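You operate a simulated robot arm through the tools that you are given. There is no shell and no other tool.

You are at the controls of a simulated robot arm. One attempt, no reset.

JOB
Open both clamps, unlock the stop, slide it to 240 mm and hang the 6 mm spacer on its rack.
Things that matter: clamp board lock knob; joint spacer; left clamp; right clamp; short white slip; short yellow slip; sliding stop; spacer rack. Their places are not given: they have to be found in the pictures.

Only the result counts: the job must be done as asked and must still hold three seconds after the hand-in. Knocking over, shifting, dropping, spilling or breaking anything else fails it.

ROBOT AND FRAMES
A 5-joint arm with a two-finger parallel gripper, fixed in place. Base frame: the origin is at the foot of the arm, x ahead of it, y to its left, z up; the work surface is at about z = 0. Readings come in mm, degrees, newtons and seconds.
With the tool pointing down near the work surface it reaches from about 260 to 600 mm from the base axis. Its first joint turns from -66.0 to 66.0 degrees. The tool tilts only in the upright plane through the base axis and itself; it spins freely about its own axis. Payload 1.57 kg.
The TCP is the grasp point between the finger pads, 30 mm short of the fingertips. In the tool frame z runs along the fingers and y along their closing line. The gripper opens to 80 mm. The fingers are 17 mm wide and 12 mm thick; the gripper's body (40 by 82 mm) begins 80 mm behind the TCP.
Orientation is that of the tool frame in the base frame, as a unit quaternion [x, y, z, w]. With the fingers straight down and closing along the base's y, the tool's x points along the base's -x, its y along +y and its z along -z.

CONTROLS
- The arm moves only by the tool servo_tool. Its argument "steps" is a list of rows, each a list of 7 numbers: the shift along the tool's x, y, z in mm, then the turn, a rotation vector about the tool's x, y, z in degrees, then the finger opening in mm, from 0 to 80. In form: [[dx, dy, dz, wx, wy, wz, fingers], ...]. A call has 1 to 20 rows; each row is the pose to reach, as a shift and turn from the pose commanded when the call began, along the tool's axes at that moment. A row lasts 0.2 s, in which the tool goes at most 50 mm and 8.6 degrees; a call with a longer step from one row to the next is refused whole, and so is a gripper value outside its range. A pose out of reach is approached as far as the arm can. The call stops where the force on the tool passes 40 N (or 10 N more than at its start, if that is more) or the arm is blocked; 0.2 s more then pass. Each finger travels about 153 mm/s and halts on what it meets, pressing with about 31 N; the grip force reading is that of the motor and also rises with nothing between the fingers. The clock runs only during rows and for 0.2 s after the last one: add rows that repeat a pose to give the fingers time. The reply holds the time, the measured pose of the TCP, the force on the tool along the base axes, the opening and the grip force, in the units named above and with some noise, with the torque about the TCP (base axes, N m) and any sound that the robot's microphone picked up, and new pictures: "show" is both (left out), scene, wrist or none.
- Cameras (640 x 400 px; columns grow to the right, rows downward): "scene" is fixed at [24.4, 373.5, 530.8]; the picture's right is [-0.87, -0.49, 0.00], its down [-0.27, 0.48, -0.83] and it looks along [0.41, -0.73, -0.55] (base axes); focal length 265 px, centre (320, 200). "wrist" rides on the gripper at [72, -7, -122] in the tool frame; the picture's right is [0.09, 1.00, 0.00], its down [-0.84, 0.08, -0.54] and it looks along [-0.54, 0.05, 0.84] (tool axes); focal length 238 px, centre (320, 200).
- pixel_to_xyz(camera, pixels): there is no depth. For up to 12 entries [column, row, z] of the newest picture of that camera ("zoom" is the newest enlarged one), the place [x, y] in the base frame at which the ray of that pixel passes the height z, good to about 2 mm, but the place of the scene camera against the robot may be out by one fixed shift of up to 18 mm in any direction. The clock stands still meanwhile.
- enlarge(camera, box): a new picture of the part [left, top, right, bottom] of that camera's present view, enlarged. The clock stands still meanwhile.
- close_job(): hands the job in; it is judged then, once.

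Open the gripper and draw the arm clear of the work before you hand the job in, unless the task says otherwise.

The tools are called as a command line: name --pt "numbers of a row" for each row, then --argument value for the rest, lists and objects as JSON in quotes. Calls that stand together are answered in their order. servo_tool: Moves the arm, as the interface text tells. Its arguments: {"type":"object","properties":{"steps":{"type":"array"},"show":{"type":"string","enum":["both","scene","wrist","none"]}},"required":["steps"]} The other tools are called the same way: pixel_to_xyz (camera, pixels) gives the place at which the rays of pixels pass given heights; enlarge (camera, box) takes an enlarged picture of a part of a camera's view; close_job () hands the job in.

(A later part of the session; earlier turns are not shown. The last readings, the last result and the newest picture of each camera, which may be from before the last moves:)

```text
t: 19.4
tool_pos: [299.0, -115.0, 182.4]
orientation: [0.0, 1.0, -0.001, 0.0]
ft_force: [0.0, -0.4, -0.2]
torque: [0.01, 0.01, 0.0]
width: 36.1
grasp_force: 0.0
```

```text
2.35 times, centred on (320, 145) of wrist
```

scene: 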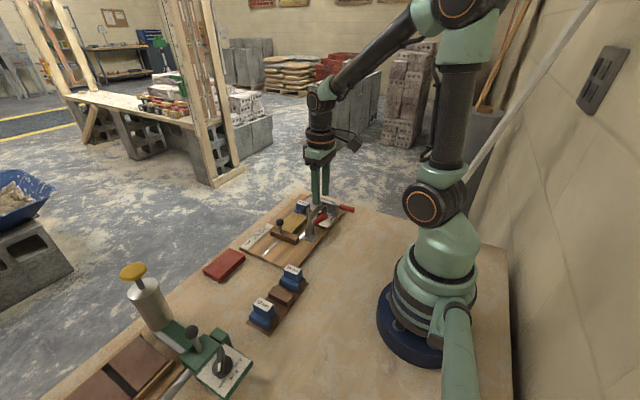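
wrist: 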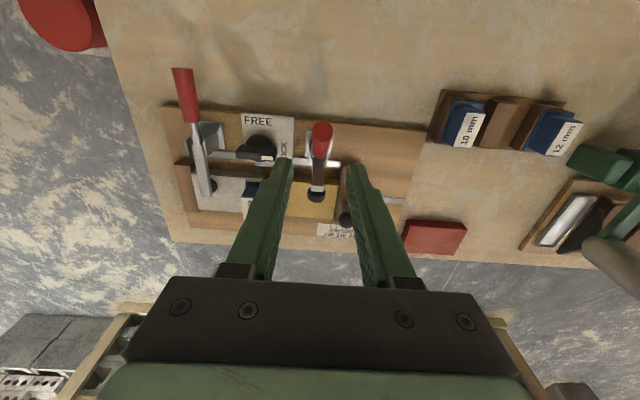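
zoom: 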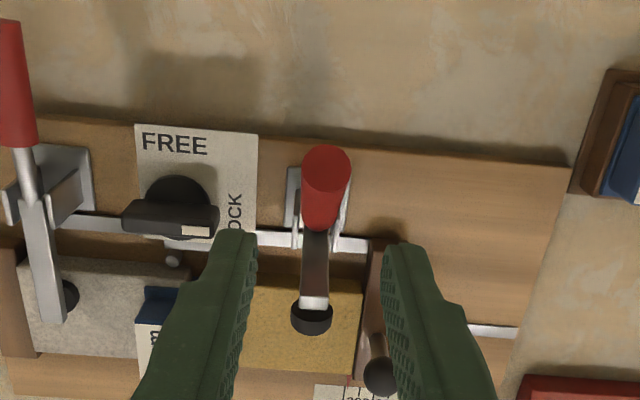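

The right clamp holds open (bar ~83°, pad in the air). Now I move above the left clamp handle (x≈267, y≈−248) with fingers open at 36 mm and check the alignment.

servo_tool --pt "8 -35 0 0 0 0 36" --pt "16 -70 0 0 0 0 36" --pt "24 -105 0 0 0 0 36" --pt "32 -133 10 0 0 0 36" --pt "32 -133 45 0 0 0 36" --pt "32 -133 72 0 0 0 36" --pt "32 -133 72 0 0 0 36" --show "both"

enlarge --camera "wrist" --box '[240, 100, 400, 250]'

```text
t: 21.0
tool_pos: [267.1, -248.1, 109.6]
orientation: [0.0, 1.0, 0.0, 0.0]
ft_force: [0.9, 0.3, -0.1]
torque: [0.01, -0.03, 0.02]
width: 35.9
grasp_force: 0.0
```

scene: 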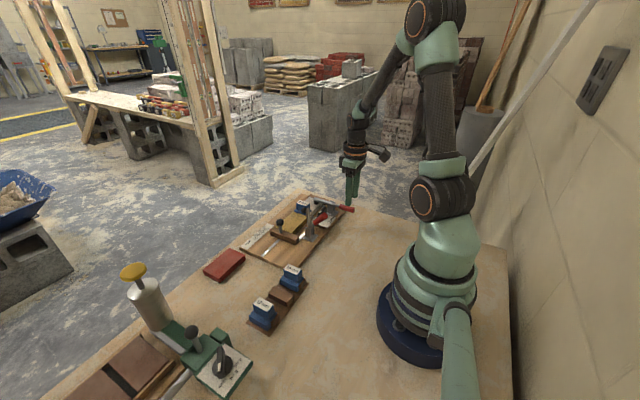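
wrist: 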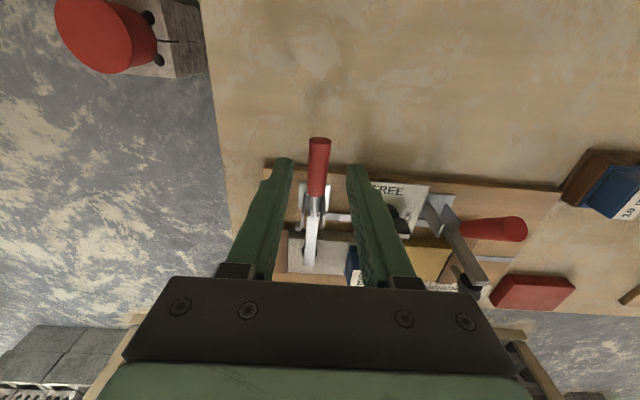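

```text
2.67 times, centred on (320, 175) of wrist
```

zoom: 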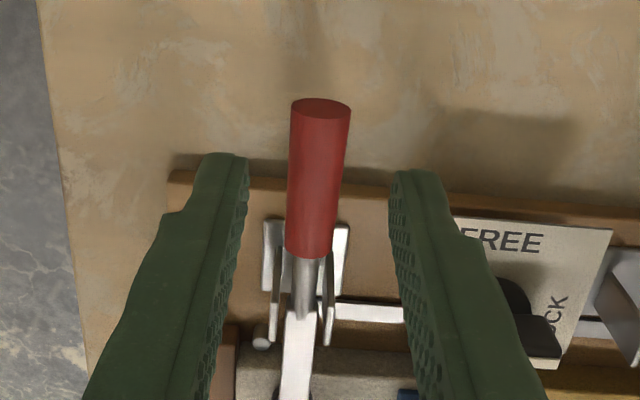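

The handle lies midway between the fingers (y≈−248.5). I descend to TCP z≈51 and close on it.

servo_tool --pt "0 0 20 0 0 0 36" --pt "0 0 40 0 0 0 36" --pt "0 0 52 0 0 0 36" --pt "0 0 58 0 0 0 36" --pt "0 0 58 0 0 0 36" --pt "0 0 58 0 0 0 12" --pt "0 0 58 0 0 0 0" --pt "0 0 58 0 0 0 0" --pt "0 0 58 0 0 0 0" --show "both"

enlarge --camera "wrist" --box '[240, 140, 400, 290]'

```text
t: 23.0
tool_pos: [265.3, -249.4, 50.8]
orientation: [0.0, 1.0, -0.001, 0.002]
ft_force: [-2.3, -22.0, -12.4]
torque: [-0.05, 0.47, 0.05]
width: 16.6
grasp_force: 31.2
```

scene: 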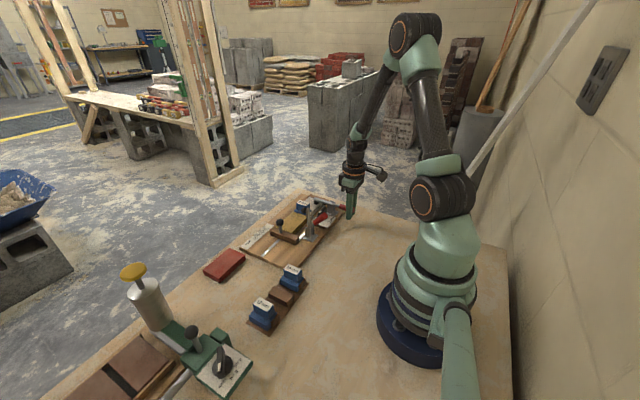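
wrist: 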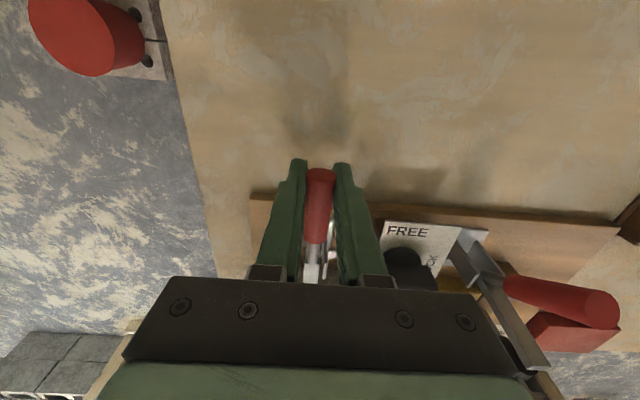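

```text
2.67 times, centred on (320, 215) of wrist
```

zoom: 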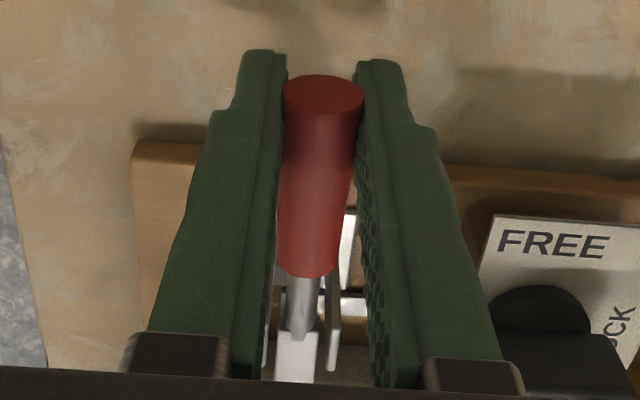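

Held firmly (16.6 mm, 31 N) with −22 N side load; I shift −1 mm in y and lift along the arc.

servo_tool --pt "0 -1 0 0 0 0 0" --pt "0 -1 -2 0 0 0 0" --pt "0 -1 -5 0 0 0 0" --pt "-0.4 -1 -8 0 0 0 0" --pt "-0.9 -1 -11 0 0 0 0" --pt "-1.6 -1 -14 0 0 0 0" --pt "-2.5 -1 -17 0 0 0 0" --pt "-3.5 -1 -20 0 0 0 0" --pt "-4.7 -1 -23 0 0 0 0" --pt "-6 -1 -26 0 0 0 0" --show "both"

enlarge --camera "scene" --box '[285, 180, 365, 240]'

```text
t: 25.2
tool_pos: [272.4, -249.7, 77.7]
orientation: [0.0, 1.0, 0.001, 0.0]
ft_force: [-9.2, -17.6, -12.6]
torque: [-0.16, 0.87, -0.04]
width: 16.5
grasp_force: 32.0
```

scene: 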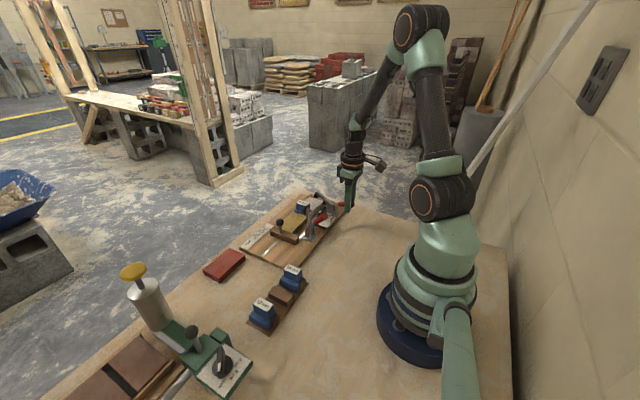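
wrist: 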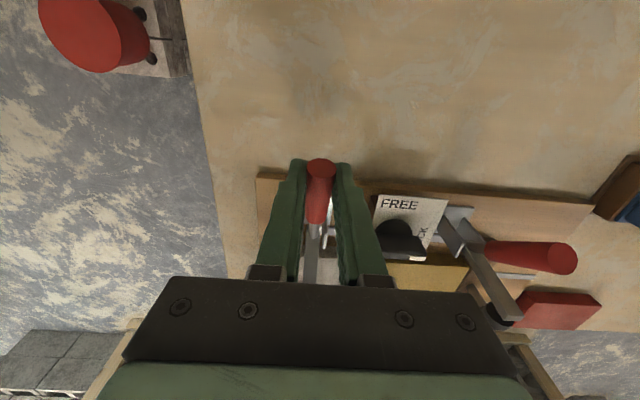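

```text
6.67 times, centred on (325, 210) of scene
```

zoom: 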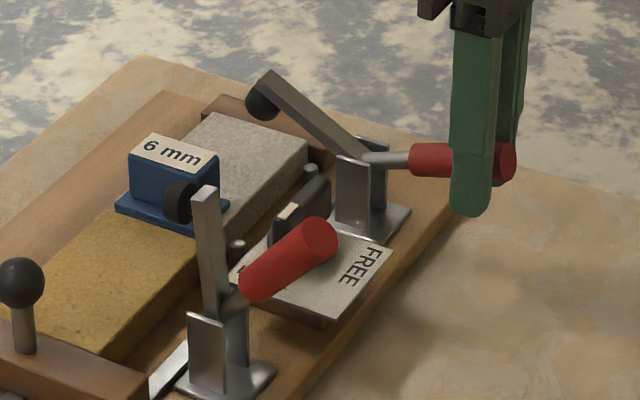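

The left bar is opening as well. I continue along the same arc as for the right clamp.

servo_tool --pt "0 -0.7 -2.5 0 0 0 0" --pt "-0.8 -0.7 -5 0 0 0 0" --pt "-2 -0.7 -7.5 0 0 0 0" --pt "-3.8 -0.7 -10 0 0 0 0" --pt "-5.3 -0.7 -12.5 0 0 0 0" --pt "-7.2 -0.7 -15 0 0 0 0" --pt "-9 -0.7 -17 0 0 0 0" --pt "-11 -0.7 -19.2 0 0 0 0" --pt "-13 -0.7 -21.2 0 0 0 0" --pt "-15 -0.7 -23 0 0 0 0" --pt "-17 -0.7 -24.7 0 0 0 0" --pt "-19.5 -0.7 -26.5 0 0 0 0" --pt "-22 -0.7 -28 0 0 0 0" --pt "-24.5 -0.7 -29.4 0 0 0 0" --pt "-27 -0.7 -30.6 0 0 0 0" --show "both"

enlarge --camera "scene" --box '[285, 180, 365, 240]'

```text
t: 28.4
tool_pos: [299.4, -249.7, 107.6]
orientation: [0.0, 1.0, 0.002, -0.001]
ft_force: [-18.9, 0.6, 3.5]
torque: [-0.03, 1.11, -0.06]
width: 16.6
grasp_force: 32.4
```

scene: 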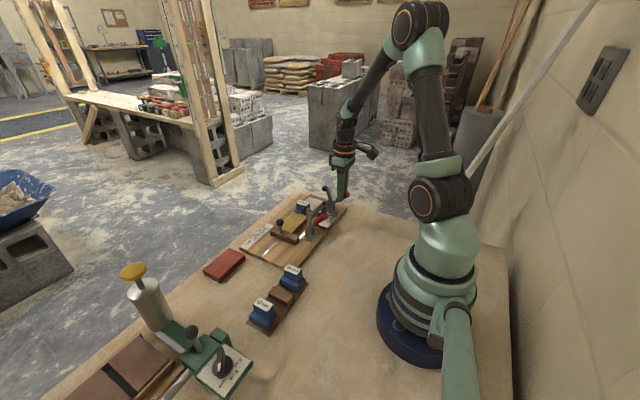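
wrist: 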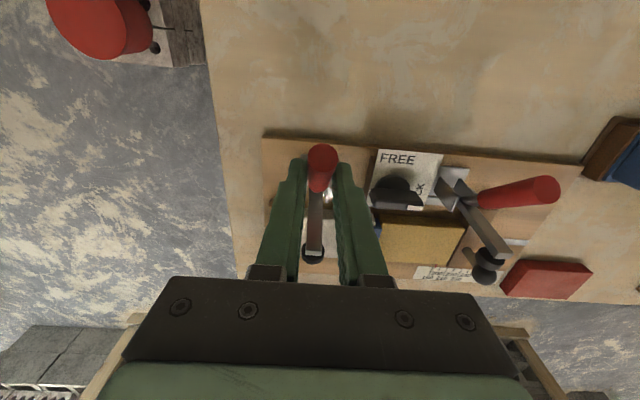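

```text
6.67 times, centred on (325, 210) of scene
```

zoom: 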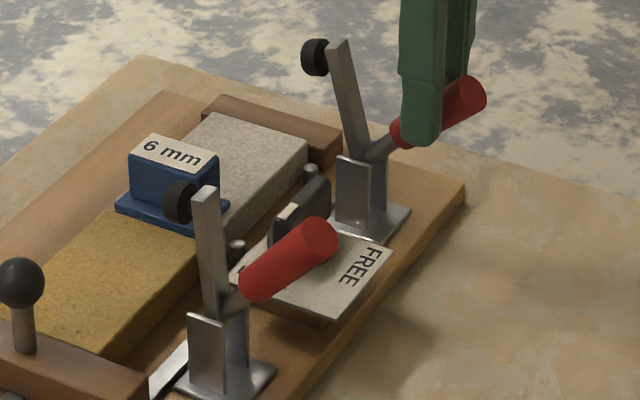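

The left bar is at ~70° now. I push on to the end as with the right one.

servo_tool --pt "-3 0 -1.2 0 0 0 0" --pt "-6 0 -2.2 0 0 0 0" --pt "-9 0 -3 0 0 0 0" --pt "-12 0 -3.6 0 0 0 0" --pt "-15 0 -4 0 0 0 0" --pt "-18 0 -4.2 0 0 0 0" --pt "-20 0 -4.2 0 0 0 0" --show "both"

enlarge --camera "scene" --box '[285, 180, 365, 240]'

```text
t: 30.0
tool_pos: [322.7, -251.0, 115.0]
orientation: [-0.002, 1.0, -0.003, 0.003]
ft_force: [1.1, 0.1, 0.3]
torque: [-0.05, -0.03, -0.01]
width: 0.3
grasp_force: 21.3
```

scene: 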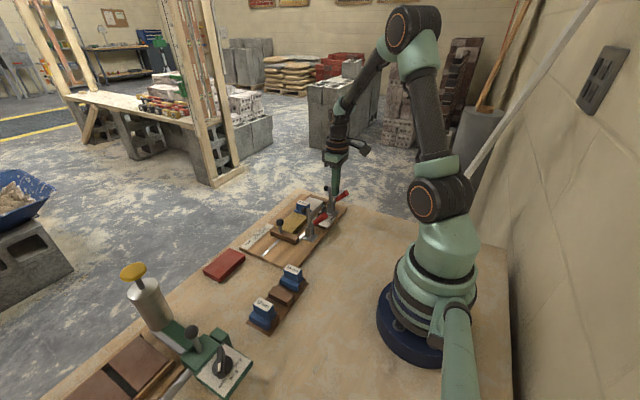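
wrist: 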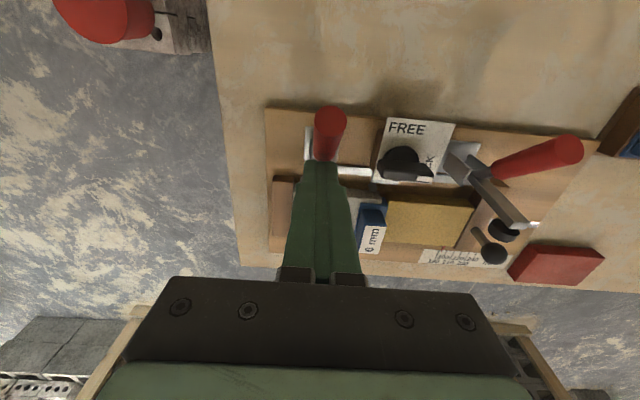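

```text
6.67 times, centred on (325, 210) of scene
```

zoom: 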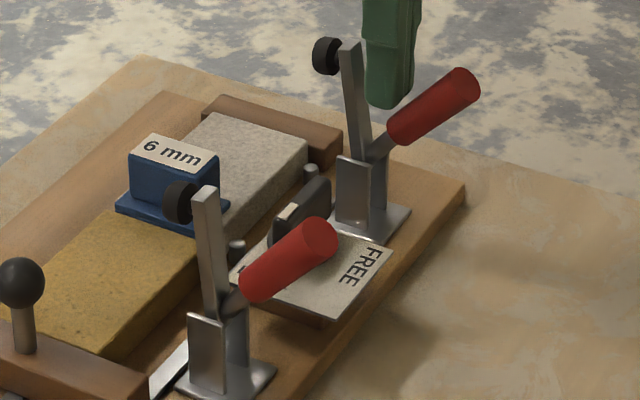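

Both clamps now look identically open (bars upright, handles ~50°); the fingers slid off the left handle at its end stop. I retreat straight up out of the V.

servo_tool --pt "0 0 -15 0 0 0 0" --pt "0 0 -40 0 0 0 0" --pt "0 0 -75 0 0 0 0" --pt "0 0 -90 0 0 0 20" --pt "0 0 -90 0 0 0 30" --show "both"

enlarge --camera "scene" --box '[275, 180, 365, 250]'

enlarge --camera "wrist" --box '[240, 80, 560, 280]'

```text
t: 31.2
tool_pos: [319.9, -249.7, 202.3]
orientation: [0.0, 1.0, 0.0, 0.0]
ft_force: [-0.2, -0.6, -0.2]
torque: [-0.01, 0.01, 0.01]
width: 30.0
grasp_force: 0.1
```

scene: 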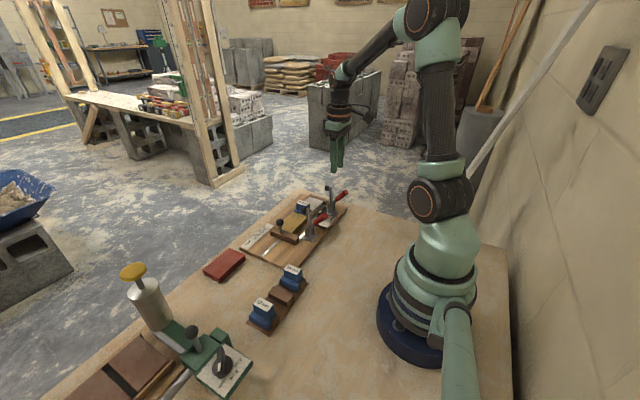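
wrist: 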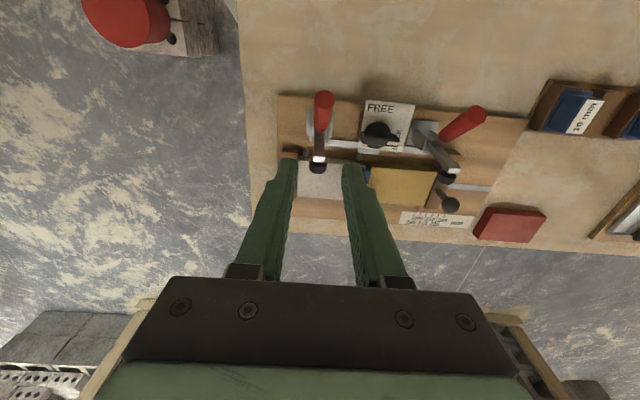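

```text
5.71 times, centred on (320, 215) of scene
```

zoom: 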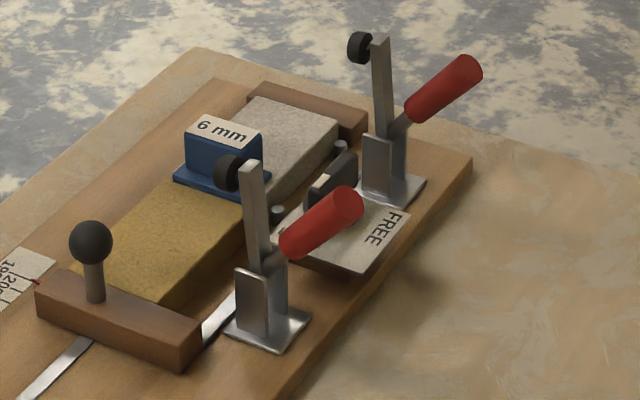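

```text
2.00 times, centred on (400, 180) of wrist
```

zoom: 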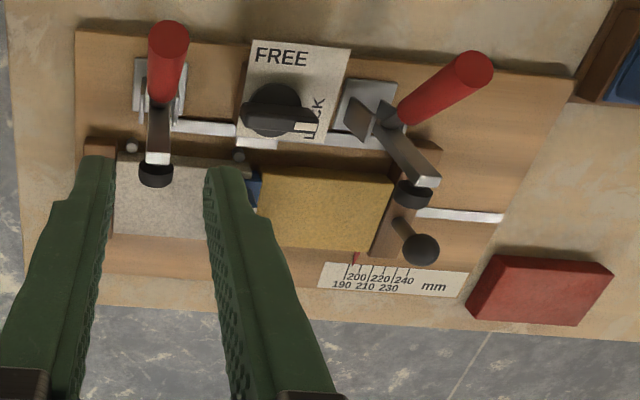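

Both clamps are open. Now I move above the lock knob (around x≈335, y≈−182) for a direct view before gripping it.

servo_tool --pt "0 35 0 0 0 0 30" --pt "-5 68 10 0 0 0 30" --pt "-5 68 32 0 0 0 30" --pt "-5 68 32 0 0 0 30" --show "both"

enlarge --camera "wrist" --box '[220, 60, 420, 185]'

```text
t: 32.2
tool_pos: [324.6, -182.0, 170.6]
orientation: [-0.001, 1.0, 0.0, 0.0]
ft_force: [0.0, -0.5, -0.1]
torque: [0.05, -0.01, 0.02]
width: 29.9
grasp_force: 0.2
```

scene: 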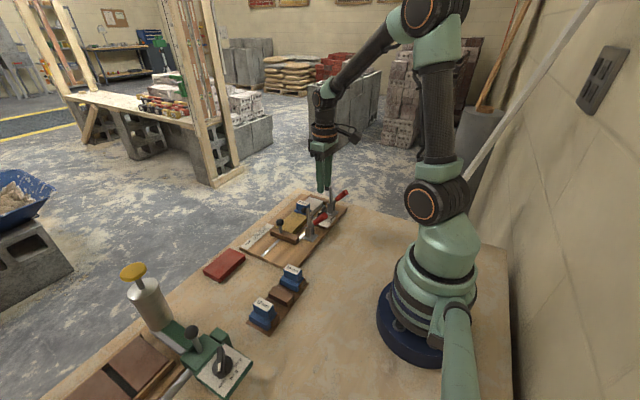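
wrist: 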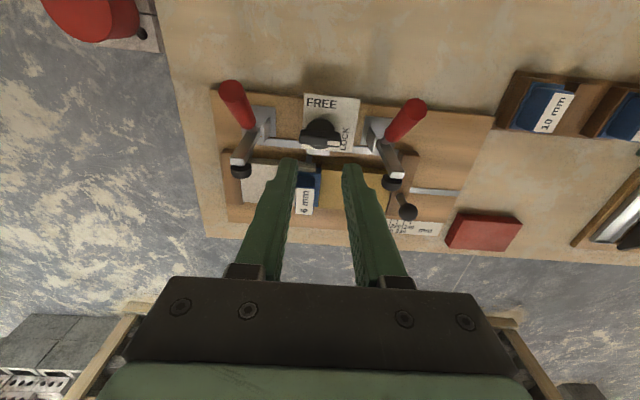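

```text
3.20 times, centred on (320, 122) of wrist
```

zoom: 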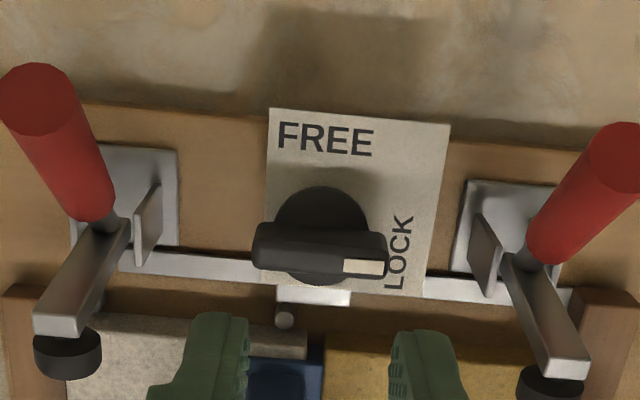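

Knob centre is near (335, −181) with its bar along y and the white mark toward LOCK (+y). I spin the tool +90° about its axis (so the fingers close along x) and centre over it.

servo_tool --pt "-2 0 0 0 0 8.2 36" --pt "-4 0 0 0 0 16.4 36" --pt "-6 0 0 0 0 24.6 36" --pt "-8 0 0 0 0 32.8 36" --pt "-10 1 0 0 0 41 36" --pt "-10.4 1 0 0 0 49.2 36" --pt "-10.4 1 0 0 0 57.4 36" --pt "-10.4 1 0 0 0 65.6 36" --pt "-10.4 1 0 0 0 73.8 36" --pt "-10.4 1 0 0 0 82 36" --pt "-10.4 1 20 0 0 90 36" --pt "-10.4 1 40 0 0 90 36" --pt "-10.4 1 50 0 0 90 36" --pt "-10.4 1 50 0 0 90 36" --show "both"

enlarge --camera "wrist" --box '[240, 80, 400, 230]'

enlarge --camera "scene" --box '[265, 130, 375, 240]'

```text
t: 35.2
tool_pos: [335.0, -181.6, 120.8]
orientation: [0.707, 0.707, 0.001, 0.0]
ft_force: [-0.5, 0.3, -0.7]
torque: [0.02, 0.0, 0.04]
width: 36.0
grasp_force: 0.1
```

scene: 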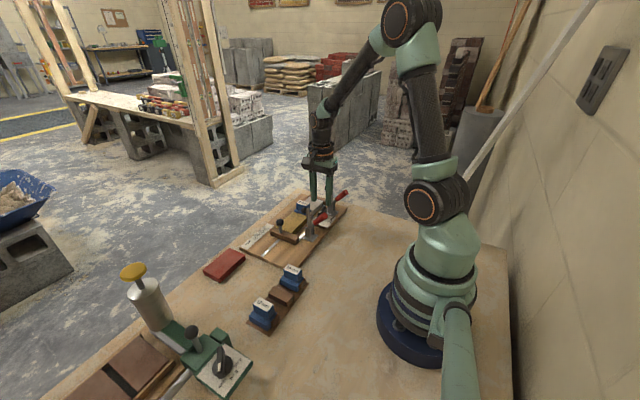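
wrist: 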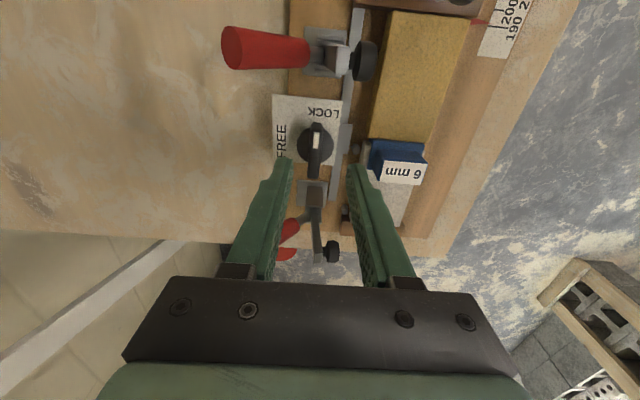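

```text
2.67 times, centred on (320, 155) of wrist
```

zoom: 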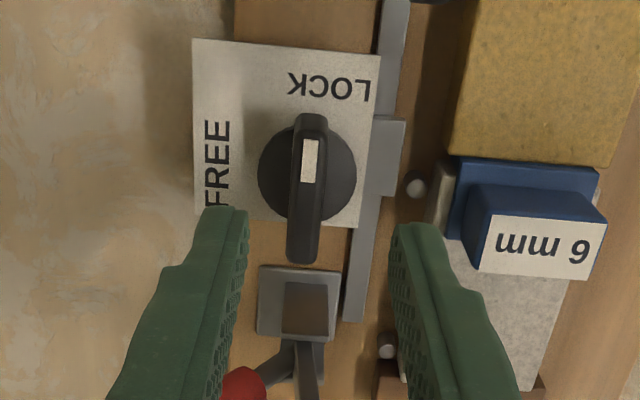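

```text
3.64 times, centred on (320, 185) of scene
```

zoom: 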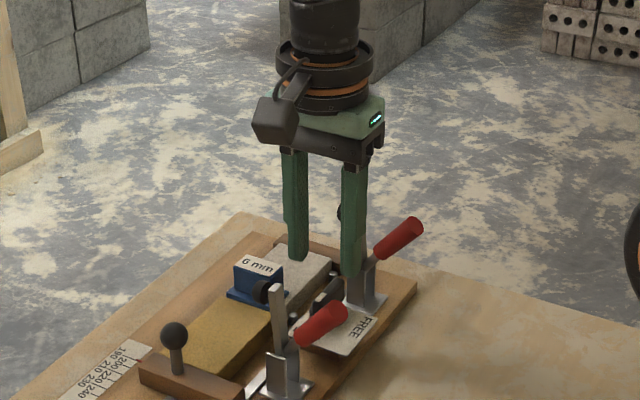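

In this view the knob bar (zoom (307,188)) sits ~4.5 mm toward −x of the finger centre; triangulating gives knob centre ≈ (330.5, −181.7), bar top z≈60, dial top z≈38. I shift and descend so that the tips end just above the dial.

servo_tool --pt "0 -4.5 5 0 0 0 28" --pt "0 -4.5 15 0 0 0 28" --pt "0 -4.5 25 0 0 0 28" --pt "0 -4.5 33 0 0 0 28" --pt "0 -4.5 33 0 0 0 28" --show "both"

enlarge --camera "wrist" --box '[240, 100, 400, 250]'

enlarge --camera "scene" --box '[285, 170, 355, 240]'

```text
t: 36.4
tool_pos: [328.4, -181.7, 87.1]
orientation: [0.707, 0.707, 0.0, 0.0]
ft_force: [0.3, 0.1, -0.2]
torque: [0.01, 0.0, 0.0]
width: 28.1
grasp_force: 0.2
```

scene: 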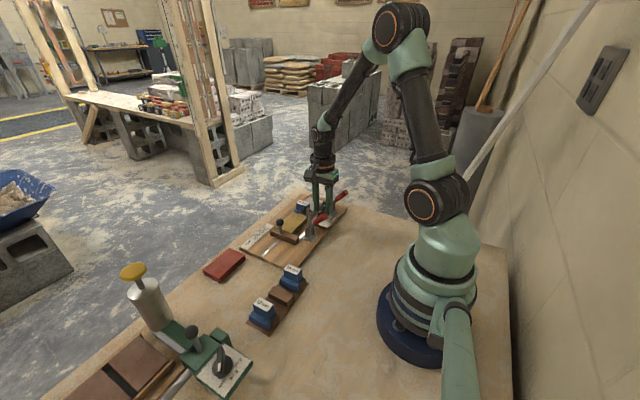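
wrist: 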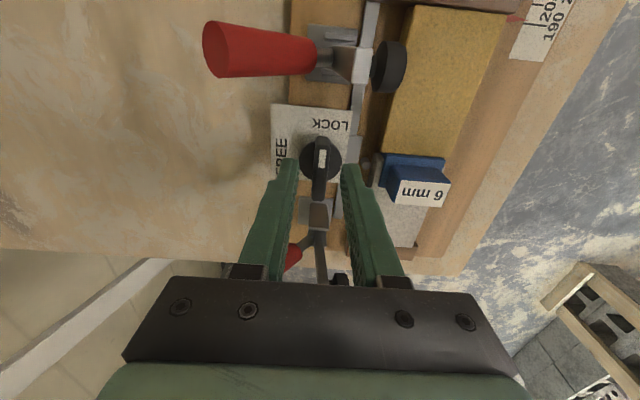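

```text
2.67 times, centred on (320, 175) of wrist
```

zoom: 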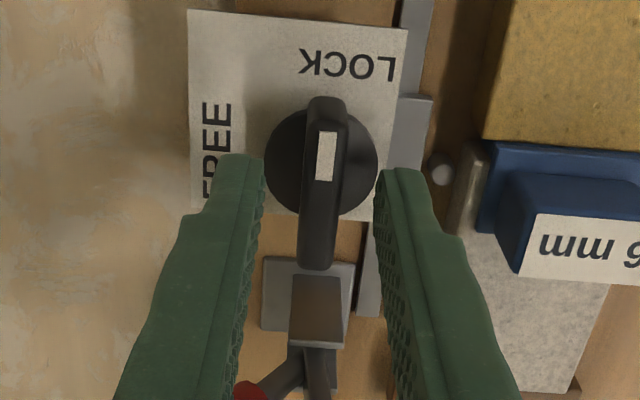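

```text
5.71 times, centred on (320, 205) of scene
```

zoom: 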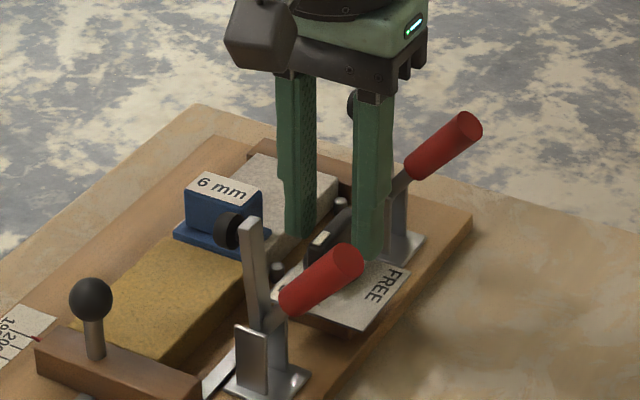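

The bar sits nicely between the fingers (about 1 mm to the right). I nudge +0.8 mm, descend 14 mm to tips z≈43, and close on the knob bar.

servo_tool --pt "0 0.8 5 0 0 0 28" --pt "0 0.8 10 0 0 0 28" --pt "0 0.8 14 0 0 0 28" --pt "0 0.8 14 0 0 0 28" --pt "0 0.8 14 0 0 0 12" --pt "0 0.8 14 0 0 0 6" --pt "0 0.8 14 0 0 0 4" --pt "0 0.8 14 0 0 0 4" --show "both"

enlarge --camera "wrist" --box '[240, 100, 400, 250]'

enlarge --camera "scene" --box '[285, 170, 355, 240]'

```text
t: 37.1
tool_pos: [332.4, -182.7, 77.7]
orientation: [0.706, 0.708, -0.001, 0.001]
ft_force: [-3.6, 0.4, 6.3]
torque: [0.03, 0.2, -0.01]
width: 31.0
grasp_force: 1.9
stopped in row 3: the force on the tool passed its limit at 53 N (the readings are from after the stop); the commanded pose is now the measured one
```

scene: 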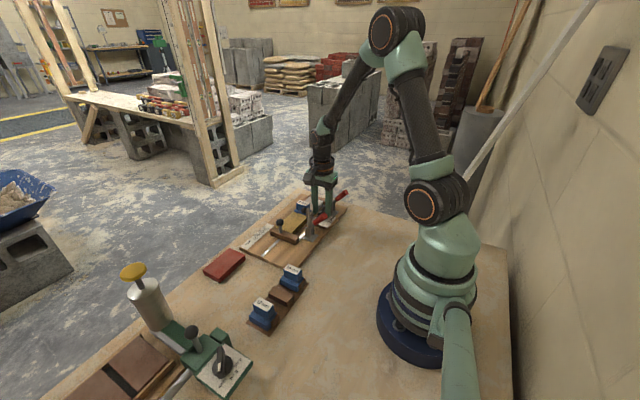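
wrist: 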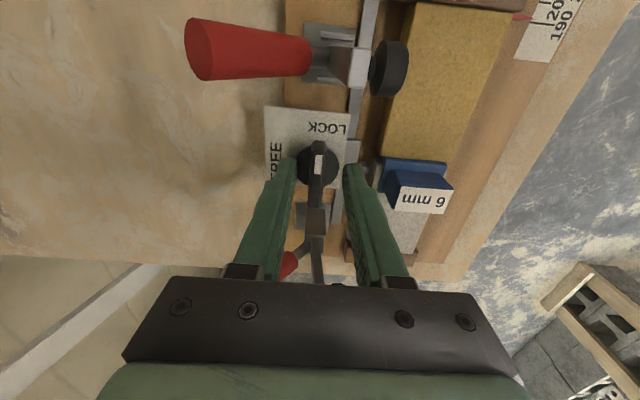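

```text
2.67 times, centred on (320, 175) of wrist
```

zoom: 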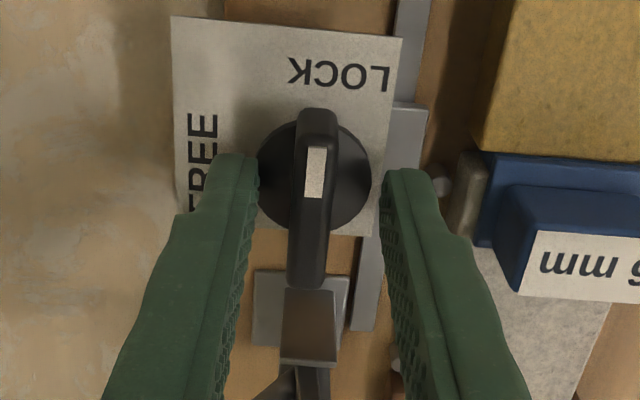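

```text
5.71 times, centred on (320, 205) of scene
```

zoom: 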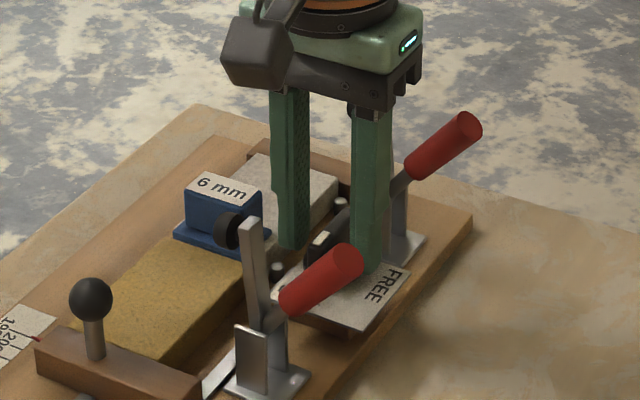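

The tips met the dial rim (tips z≈48, dial top ≈47), so the dial is higher than I estimated. I raise 2 mm, shift −1 mm toward −x, and close on the bar here.

servo_tool --pt "0 -0.5 -2 0 0 0 30" --pt "0 -1 -2 0 0 0 24" --pt "0 -1 -2 0 0 0 16" --pt "0 -1 -2 0 0 0 8" --pt "0 -1 -2 0 0 0 2" --pt "0 -1 -2 0 0 0 2" --pt "0 -1 -2 0 0 0 2" --show "both"

enlarge --camera "wrist" --box '[240, 100, 400, 250]'

enlarge --camera "scene" --box '[285, 170, 355, 240]'

```text
t: 38.7
tool_pos: [330.9, -181.6, 79.6]
orientation: [0.707, 0.707, 0.0, -0.001]
ft_force: [-21.4, -4.7, 8.6]
torque: [-0.38, 0.27, -0.01]
width: 9.9
grasp_force: 27.8
```

scene: 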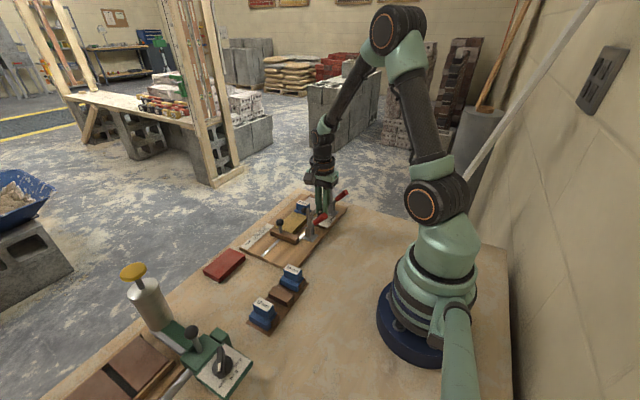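
wrist: 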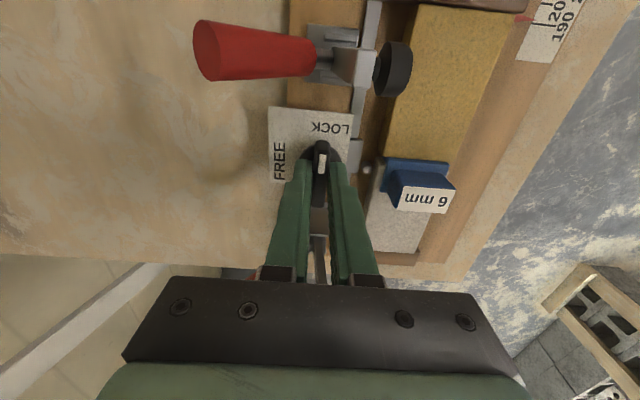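

```text
2.67 times, centred on (320, 175) of wrist
```

zoom: 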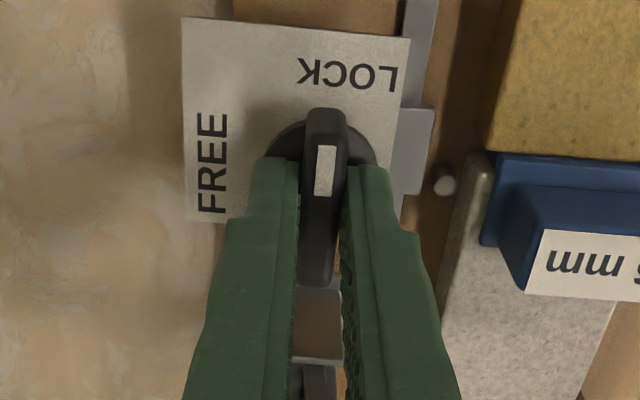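

```text
5.71 times, centred on (320, 205) of scene
```

zoom: 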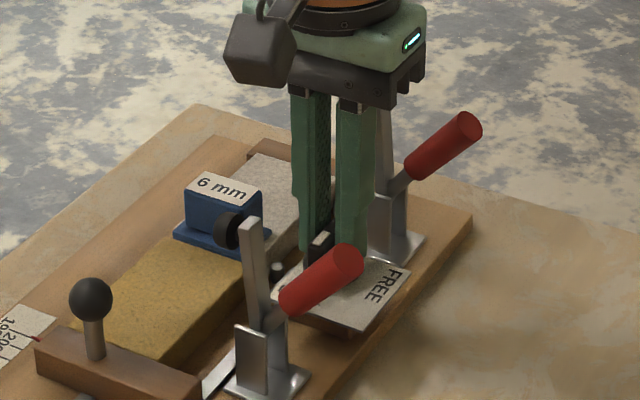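

Gripped at 9.9 mm. Side load −21 N in x, so I shift −1 mm in x and start turning the knob counter-clockwise from above (wz negative), 45° first.

servo_tool --pt "0 -1 0 0 0 0 2" --pt "0 -1 0 0 0 -7 2" --pt "0 -1 0 0 0 -14 2" --pt "0 -1 0 0 0 -21 2" --pt "0 -1 0 0 0 -28 2" --pt "0 -1 0 0 0 -35 2" --pt "0 -1 0 0 0 -42 2" --show "both"

enlarge --camera "wrist" --box '[240, 100, 400, 250]'

enlarge --camera "scene" --box '[285, 170, 355, 240]'

```text
t: 40.3
tool_pos: [330.0, -182.1, 79.5]
orientation: [0.405, 0.914, 0.0, 0.0]
ft_force: [-18.3, -7.3, -1.8]
torque: [-0.01, 0.53, 0.0]
width: 9.9
grasp_force: 28.0
```

scene: 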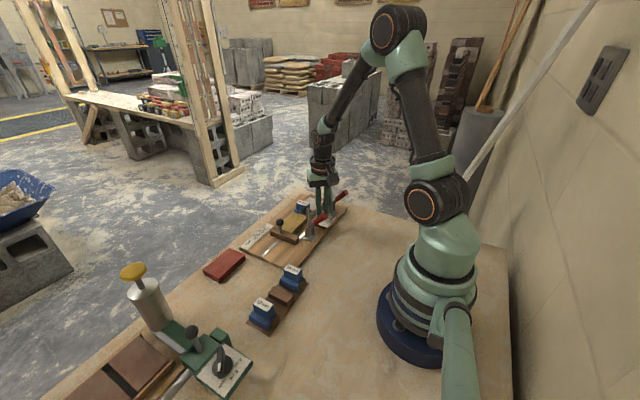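
wrist: 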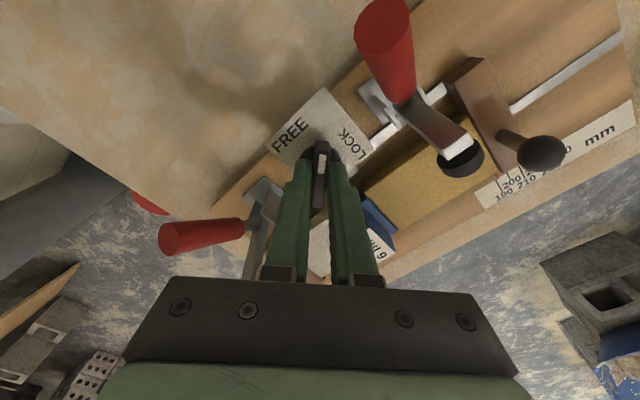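

```text
2.67 times, centred on (320, 175) of wrist
```

zoom: 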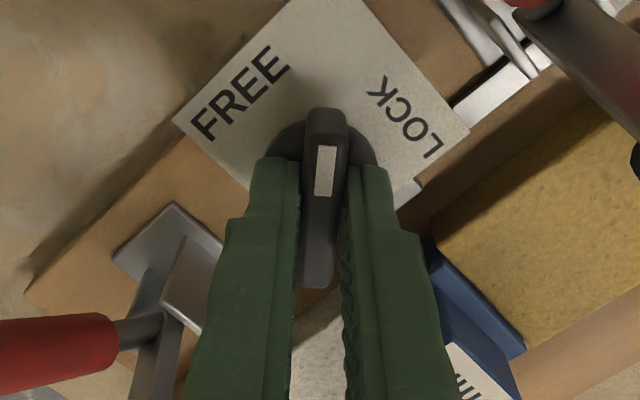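

```text
5.71 times, centred on (320, 205) of scene
```

zoom: 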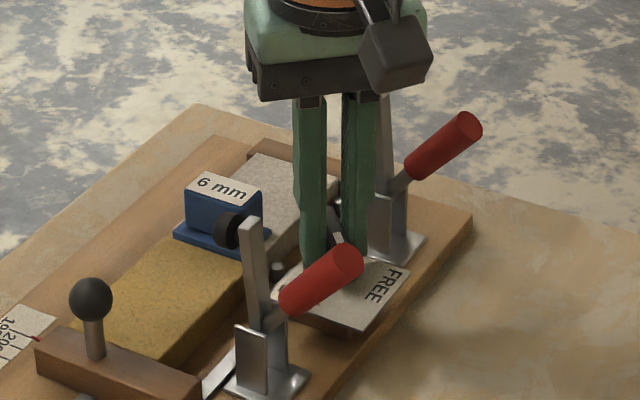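

The knob turns with the tool (mark now at 45° toward FREE). I continue another 48°, easing the load by ~1 mm.

servo_tool --pt "0.4 -0.9 0 0 0 -7 2" --pt "0.4 -0.9 0 0 0 -14 2" --pt "0.4 -0.9 0 0 0 -21 2" --pt "0.4 -0.9 0 0 0 -28 2" --pt "0.4 -0.9 0 0 0 -35 2" --pt "0.4 -0.9 0 0 0 -42 2" --pt "0.4 -0.9 0 0 0 -48 2" --pt "0.4 -0.9 0 0 0 -48 2" --show "both"

enlarge --camera "wrist" --box '[240, 100, 400, 250]'

enlarge --camera "scene" --box '[285, 170, 355, 240]'

```text
t: 42.1
tool_pos: [329.8, -181.3, 78.7]
orientation: [-0.002, 1.0, -0.001, 0.002]
ft_force: [2.1, 3.1, -23.9]
torque: [0.37, -0.12, -0.22]
width: 9.6
grasp_force: 27.9
```

scene: 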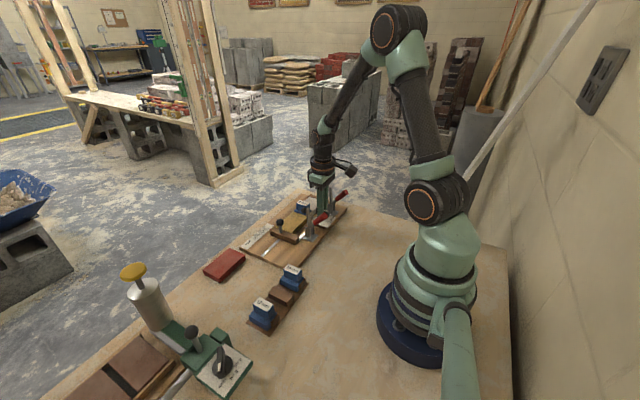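
wrist: 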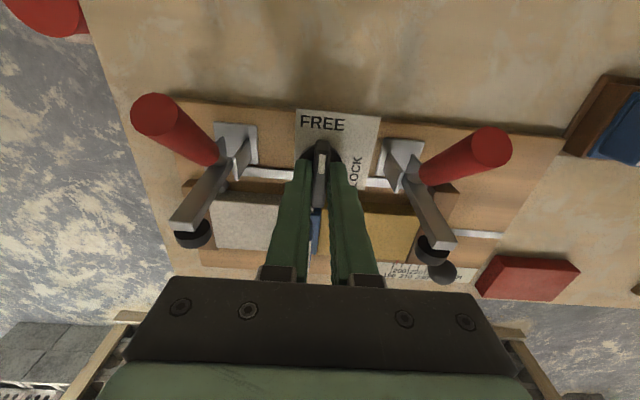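

```text
2.67 times, centred on (320, 175) of wrist
```

zoom: 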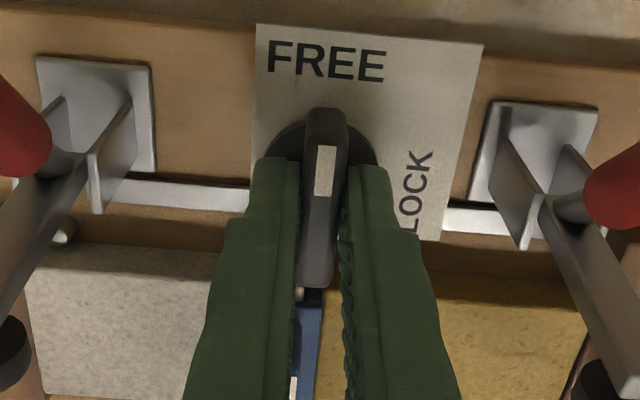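

```text
5.71 times, centred on (320, 205) of scene
```

zoom: 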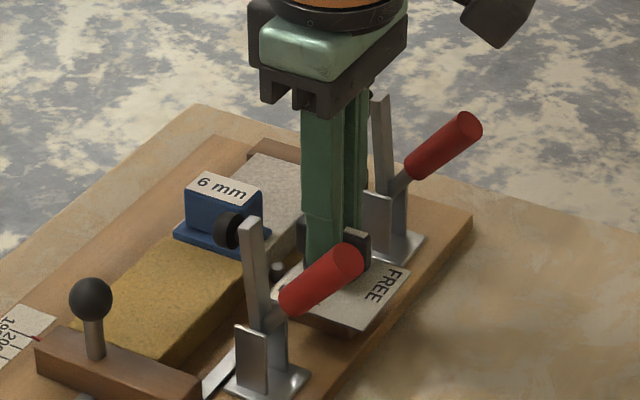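

The mark now points at FREE. I open the fingers and rise clear, then check the knob.

servo_tool --pt "0 0 0 0 0 0 20" --pt "0 0 0 0 0 0 28" --pt "0 0 -20 0 0 0 28" --pt "0 0 -50 0 0 0 28" --pt "0 0 -85 0 0 0 28" --pt "0 0 -85 0 0 0 28" --show "both"

enlarge --camera "wrist" --box '[200, 60, 440, 230]'

enlarge --camera "scene" --box '[285, 180, 365, 240]'

```text
t: 43.5
tool_pos: [329.9, -182.2, 165.2]
orientation: [-0.001, 1.0, -0.001, 0.001]
ft_force: [0.0, -0.3, -0.1]
torque: [-0.03, 0.01, 0.02]
width: 28.0
grasp_force: 0.0
```

scene: 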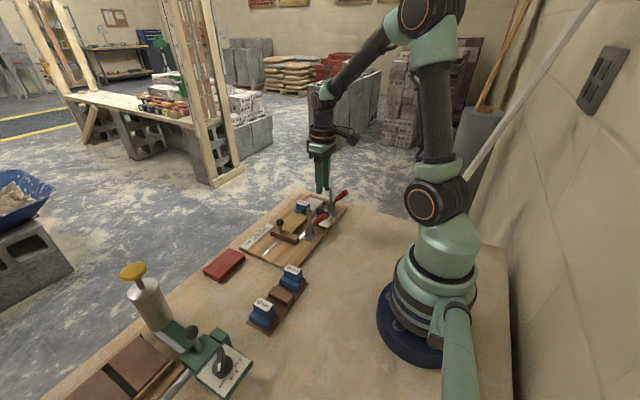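
wrist: 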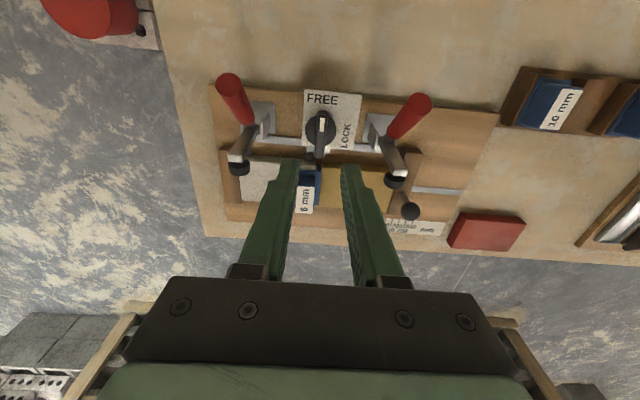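

```text
2.35 times, centred on (320, 145) of wrist
```

zoom: 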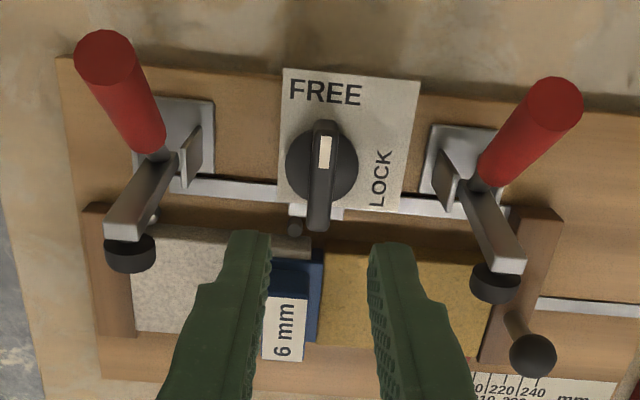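

```text
6.67 times, centred on (325, 210) of scene
```

zoom: 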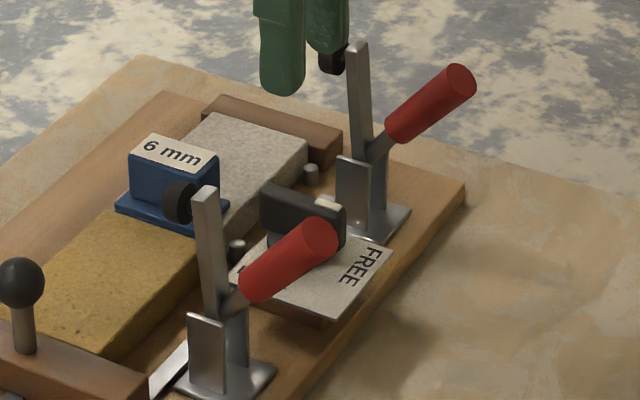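

Knob is at FREE. Now I go to look at the stop and its scale from above: target tool (470, −50, 165), passing at a safe height.

servo_tool --pt "0 0 -25 0 0 0 28" --pt "-28 26 -25 0 0 0 28" --pt "-56 52 -25 0 0 0 28" --pt "-84 78 -25 0 0 0 28" --pt "-112 104 -20 0 0 0 28" --pt "-140 132 0 0 0 0 28" --pt "-140 132 0 0 0 0 28" --show "both"

enlarge --camera "wrist" --box '[230, 40, 430, 165]'

```text
t: 45.1
tool_pos: [471.5, -49.3, 164.0]
orientation: [0.0, 1.0, 0.0, 0.002]
ft_force: [-0.1, -0.8, 0.0]
torque: [0.01, -0.02, -0.01]
width: 28.1
grasp_force: 0.0
```

scene: 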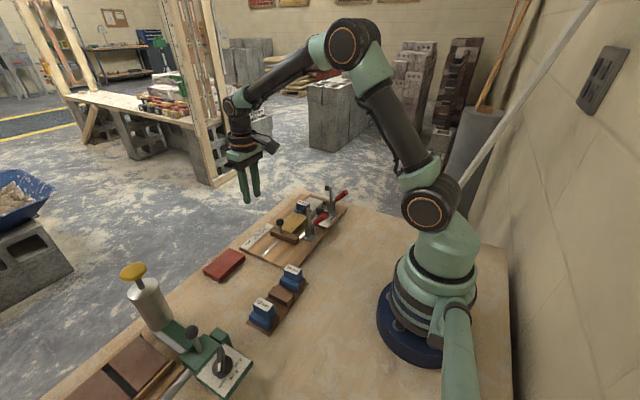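
wrist: 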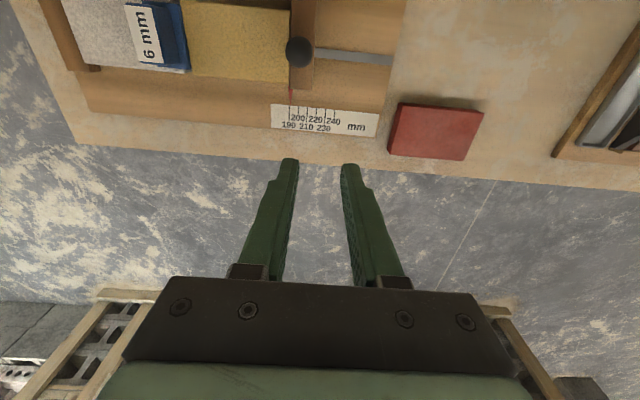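

```text
3.20 times, centred on (330, 102) of wrist
```

zoom: 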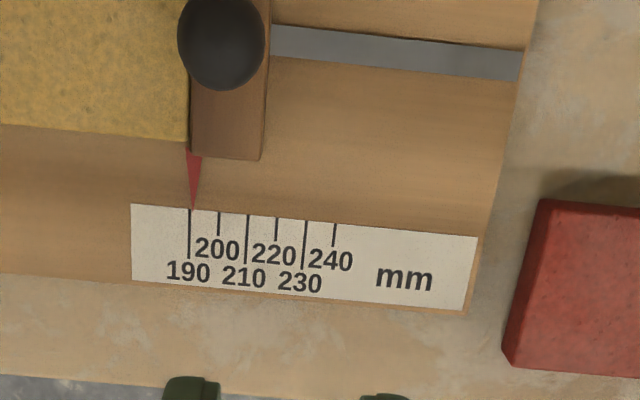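

The scale reads about 191.5 mm at the red pointer (zoom (194,210); ticks 29 px per 10 mm), so the stop needs ≈ +48.5 mm along +y. The ball is at ≈ (405, −73, 64); I go above it with the fingers at 44 mm and check.

servo_tool --pt "22 -8 0 0 0 0 44" --pt "44 -15 0 0 0 0 44" --pt "66.8 -22.2 10 0 0 0 44" --pt "66.8 -22.2 35 0 0 0 44" --pt "66.8 -22.2 52 0 0 0 44" --pt "66.8 -22.2 52 0 0 0 44" --show "both"

enlarge --camera "wrist" --box '[240, 110, 400, 260]'

enlarge --camera "scene" --box '[240, 160, 340, 250]'

```text
t: 46.5
tool_pos: [402.0, -72.7, 111.6]
orientation: [-0.001, 1.0, 0.001, 0.002]
ft_force: [-0.7, -0.5, -1.0]
torque: [0.0, 0.0, 0.0]
width: 44.3
grasp_force: 0.1
```

scene: 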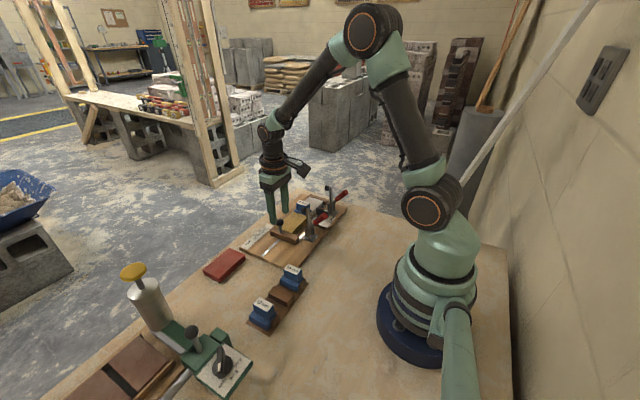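
wrist: 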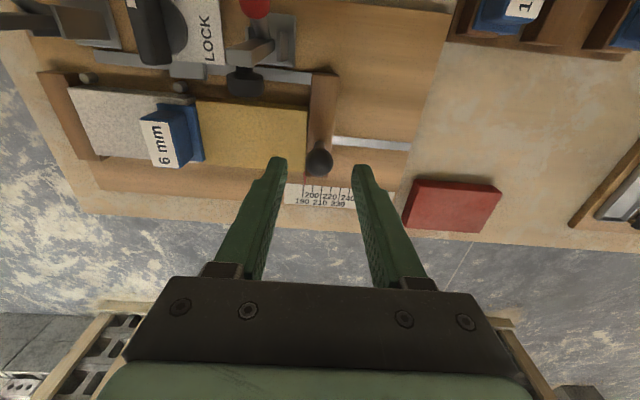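

```text
2.67 times, centred on (320, 185) of wrist
```

zoom: 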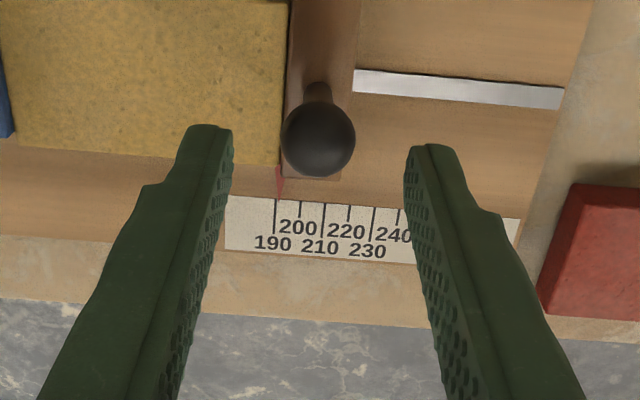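

```text
4.44 times, centred on (290, 205) of scene
```

zoom: 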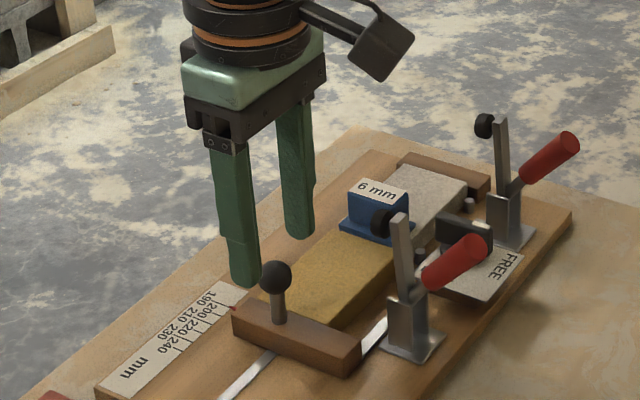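

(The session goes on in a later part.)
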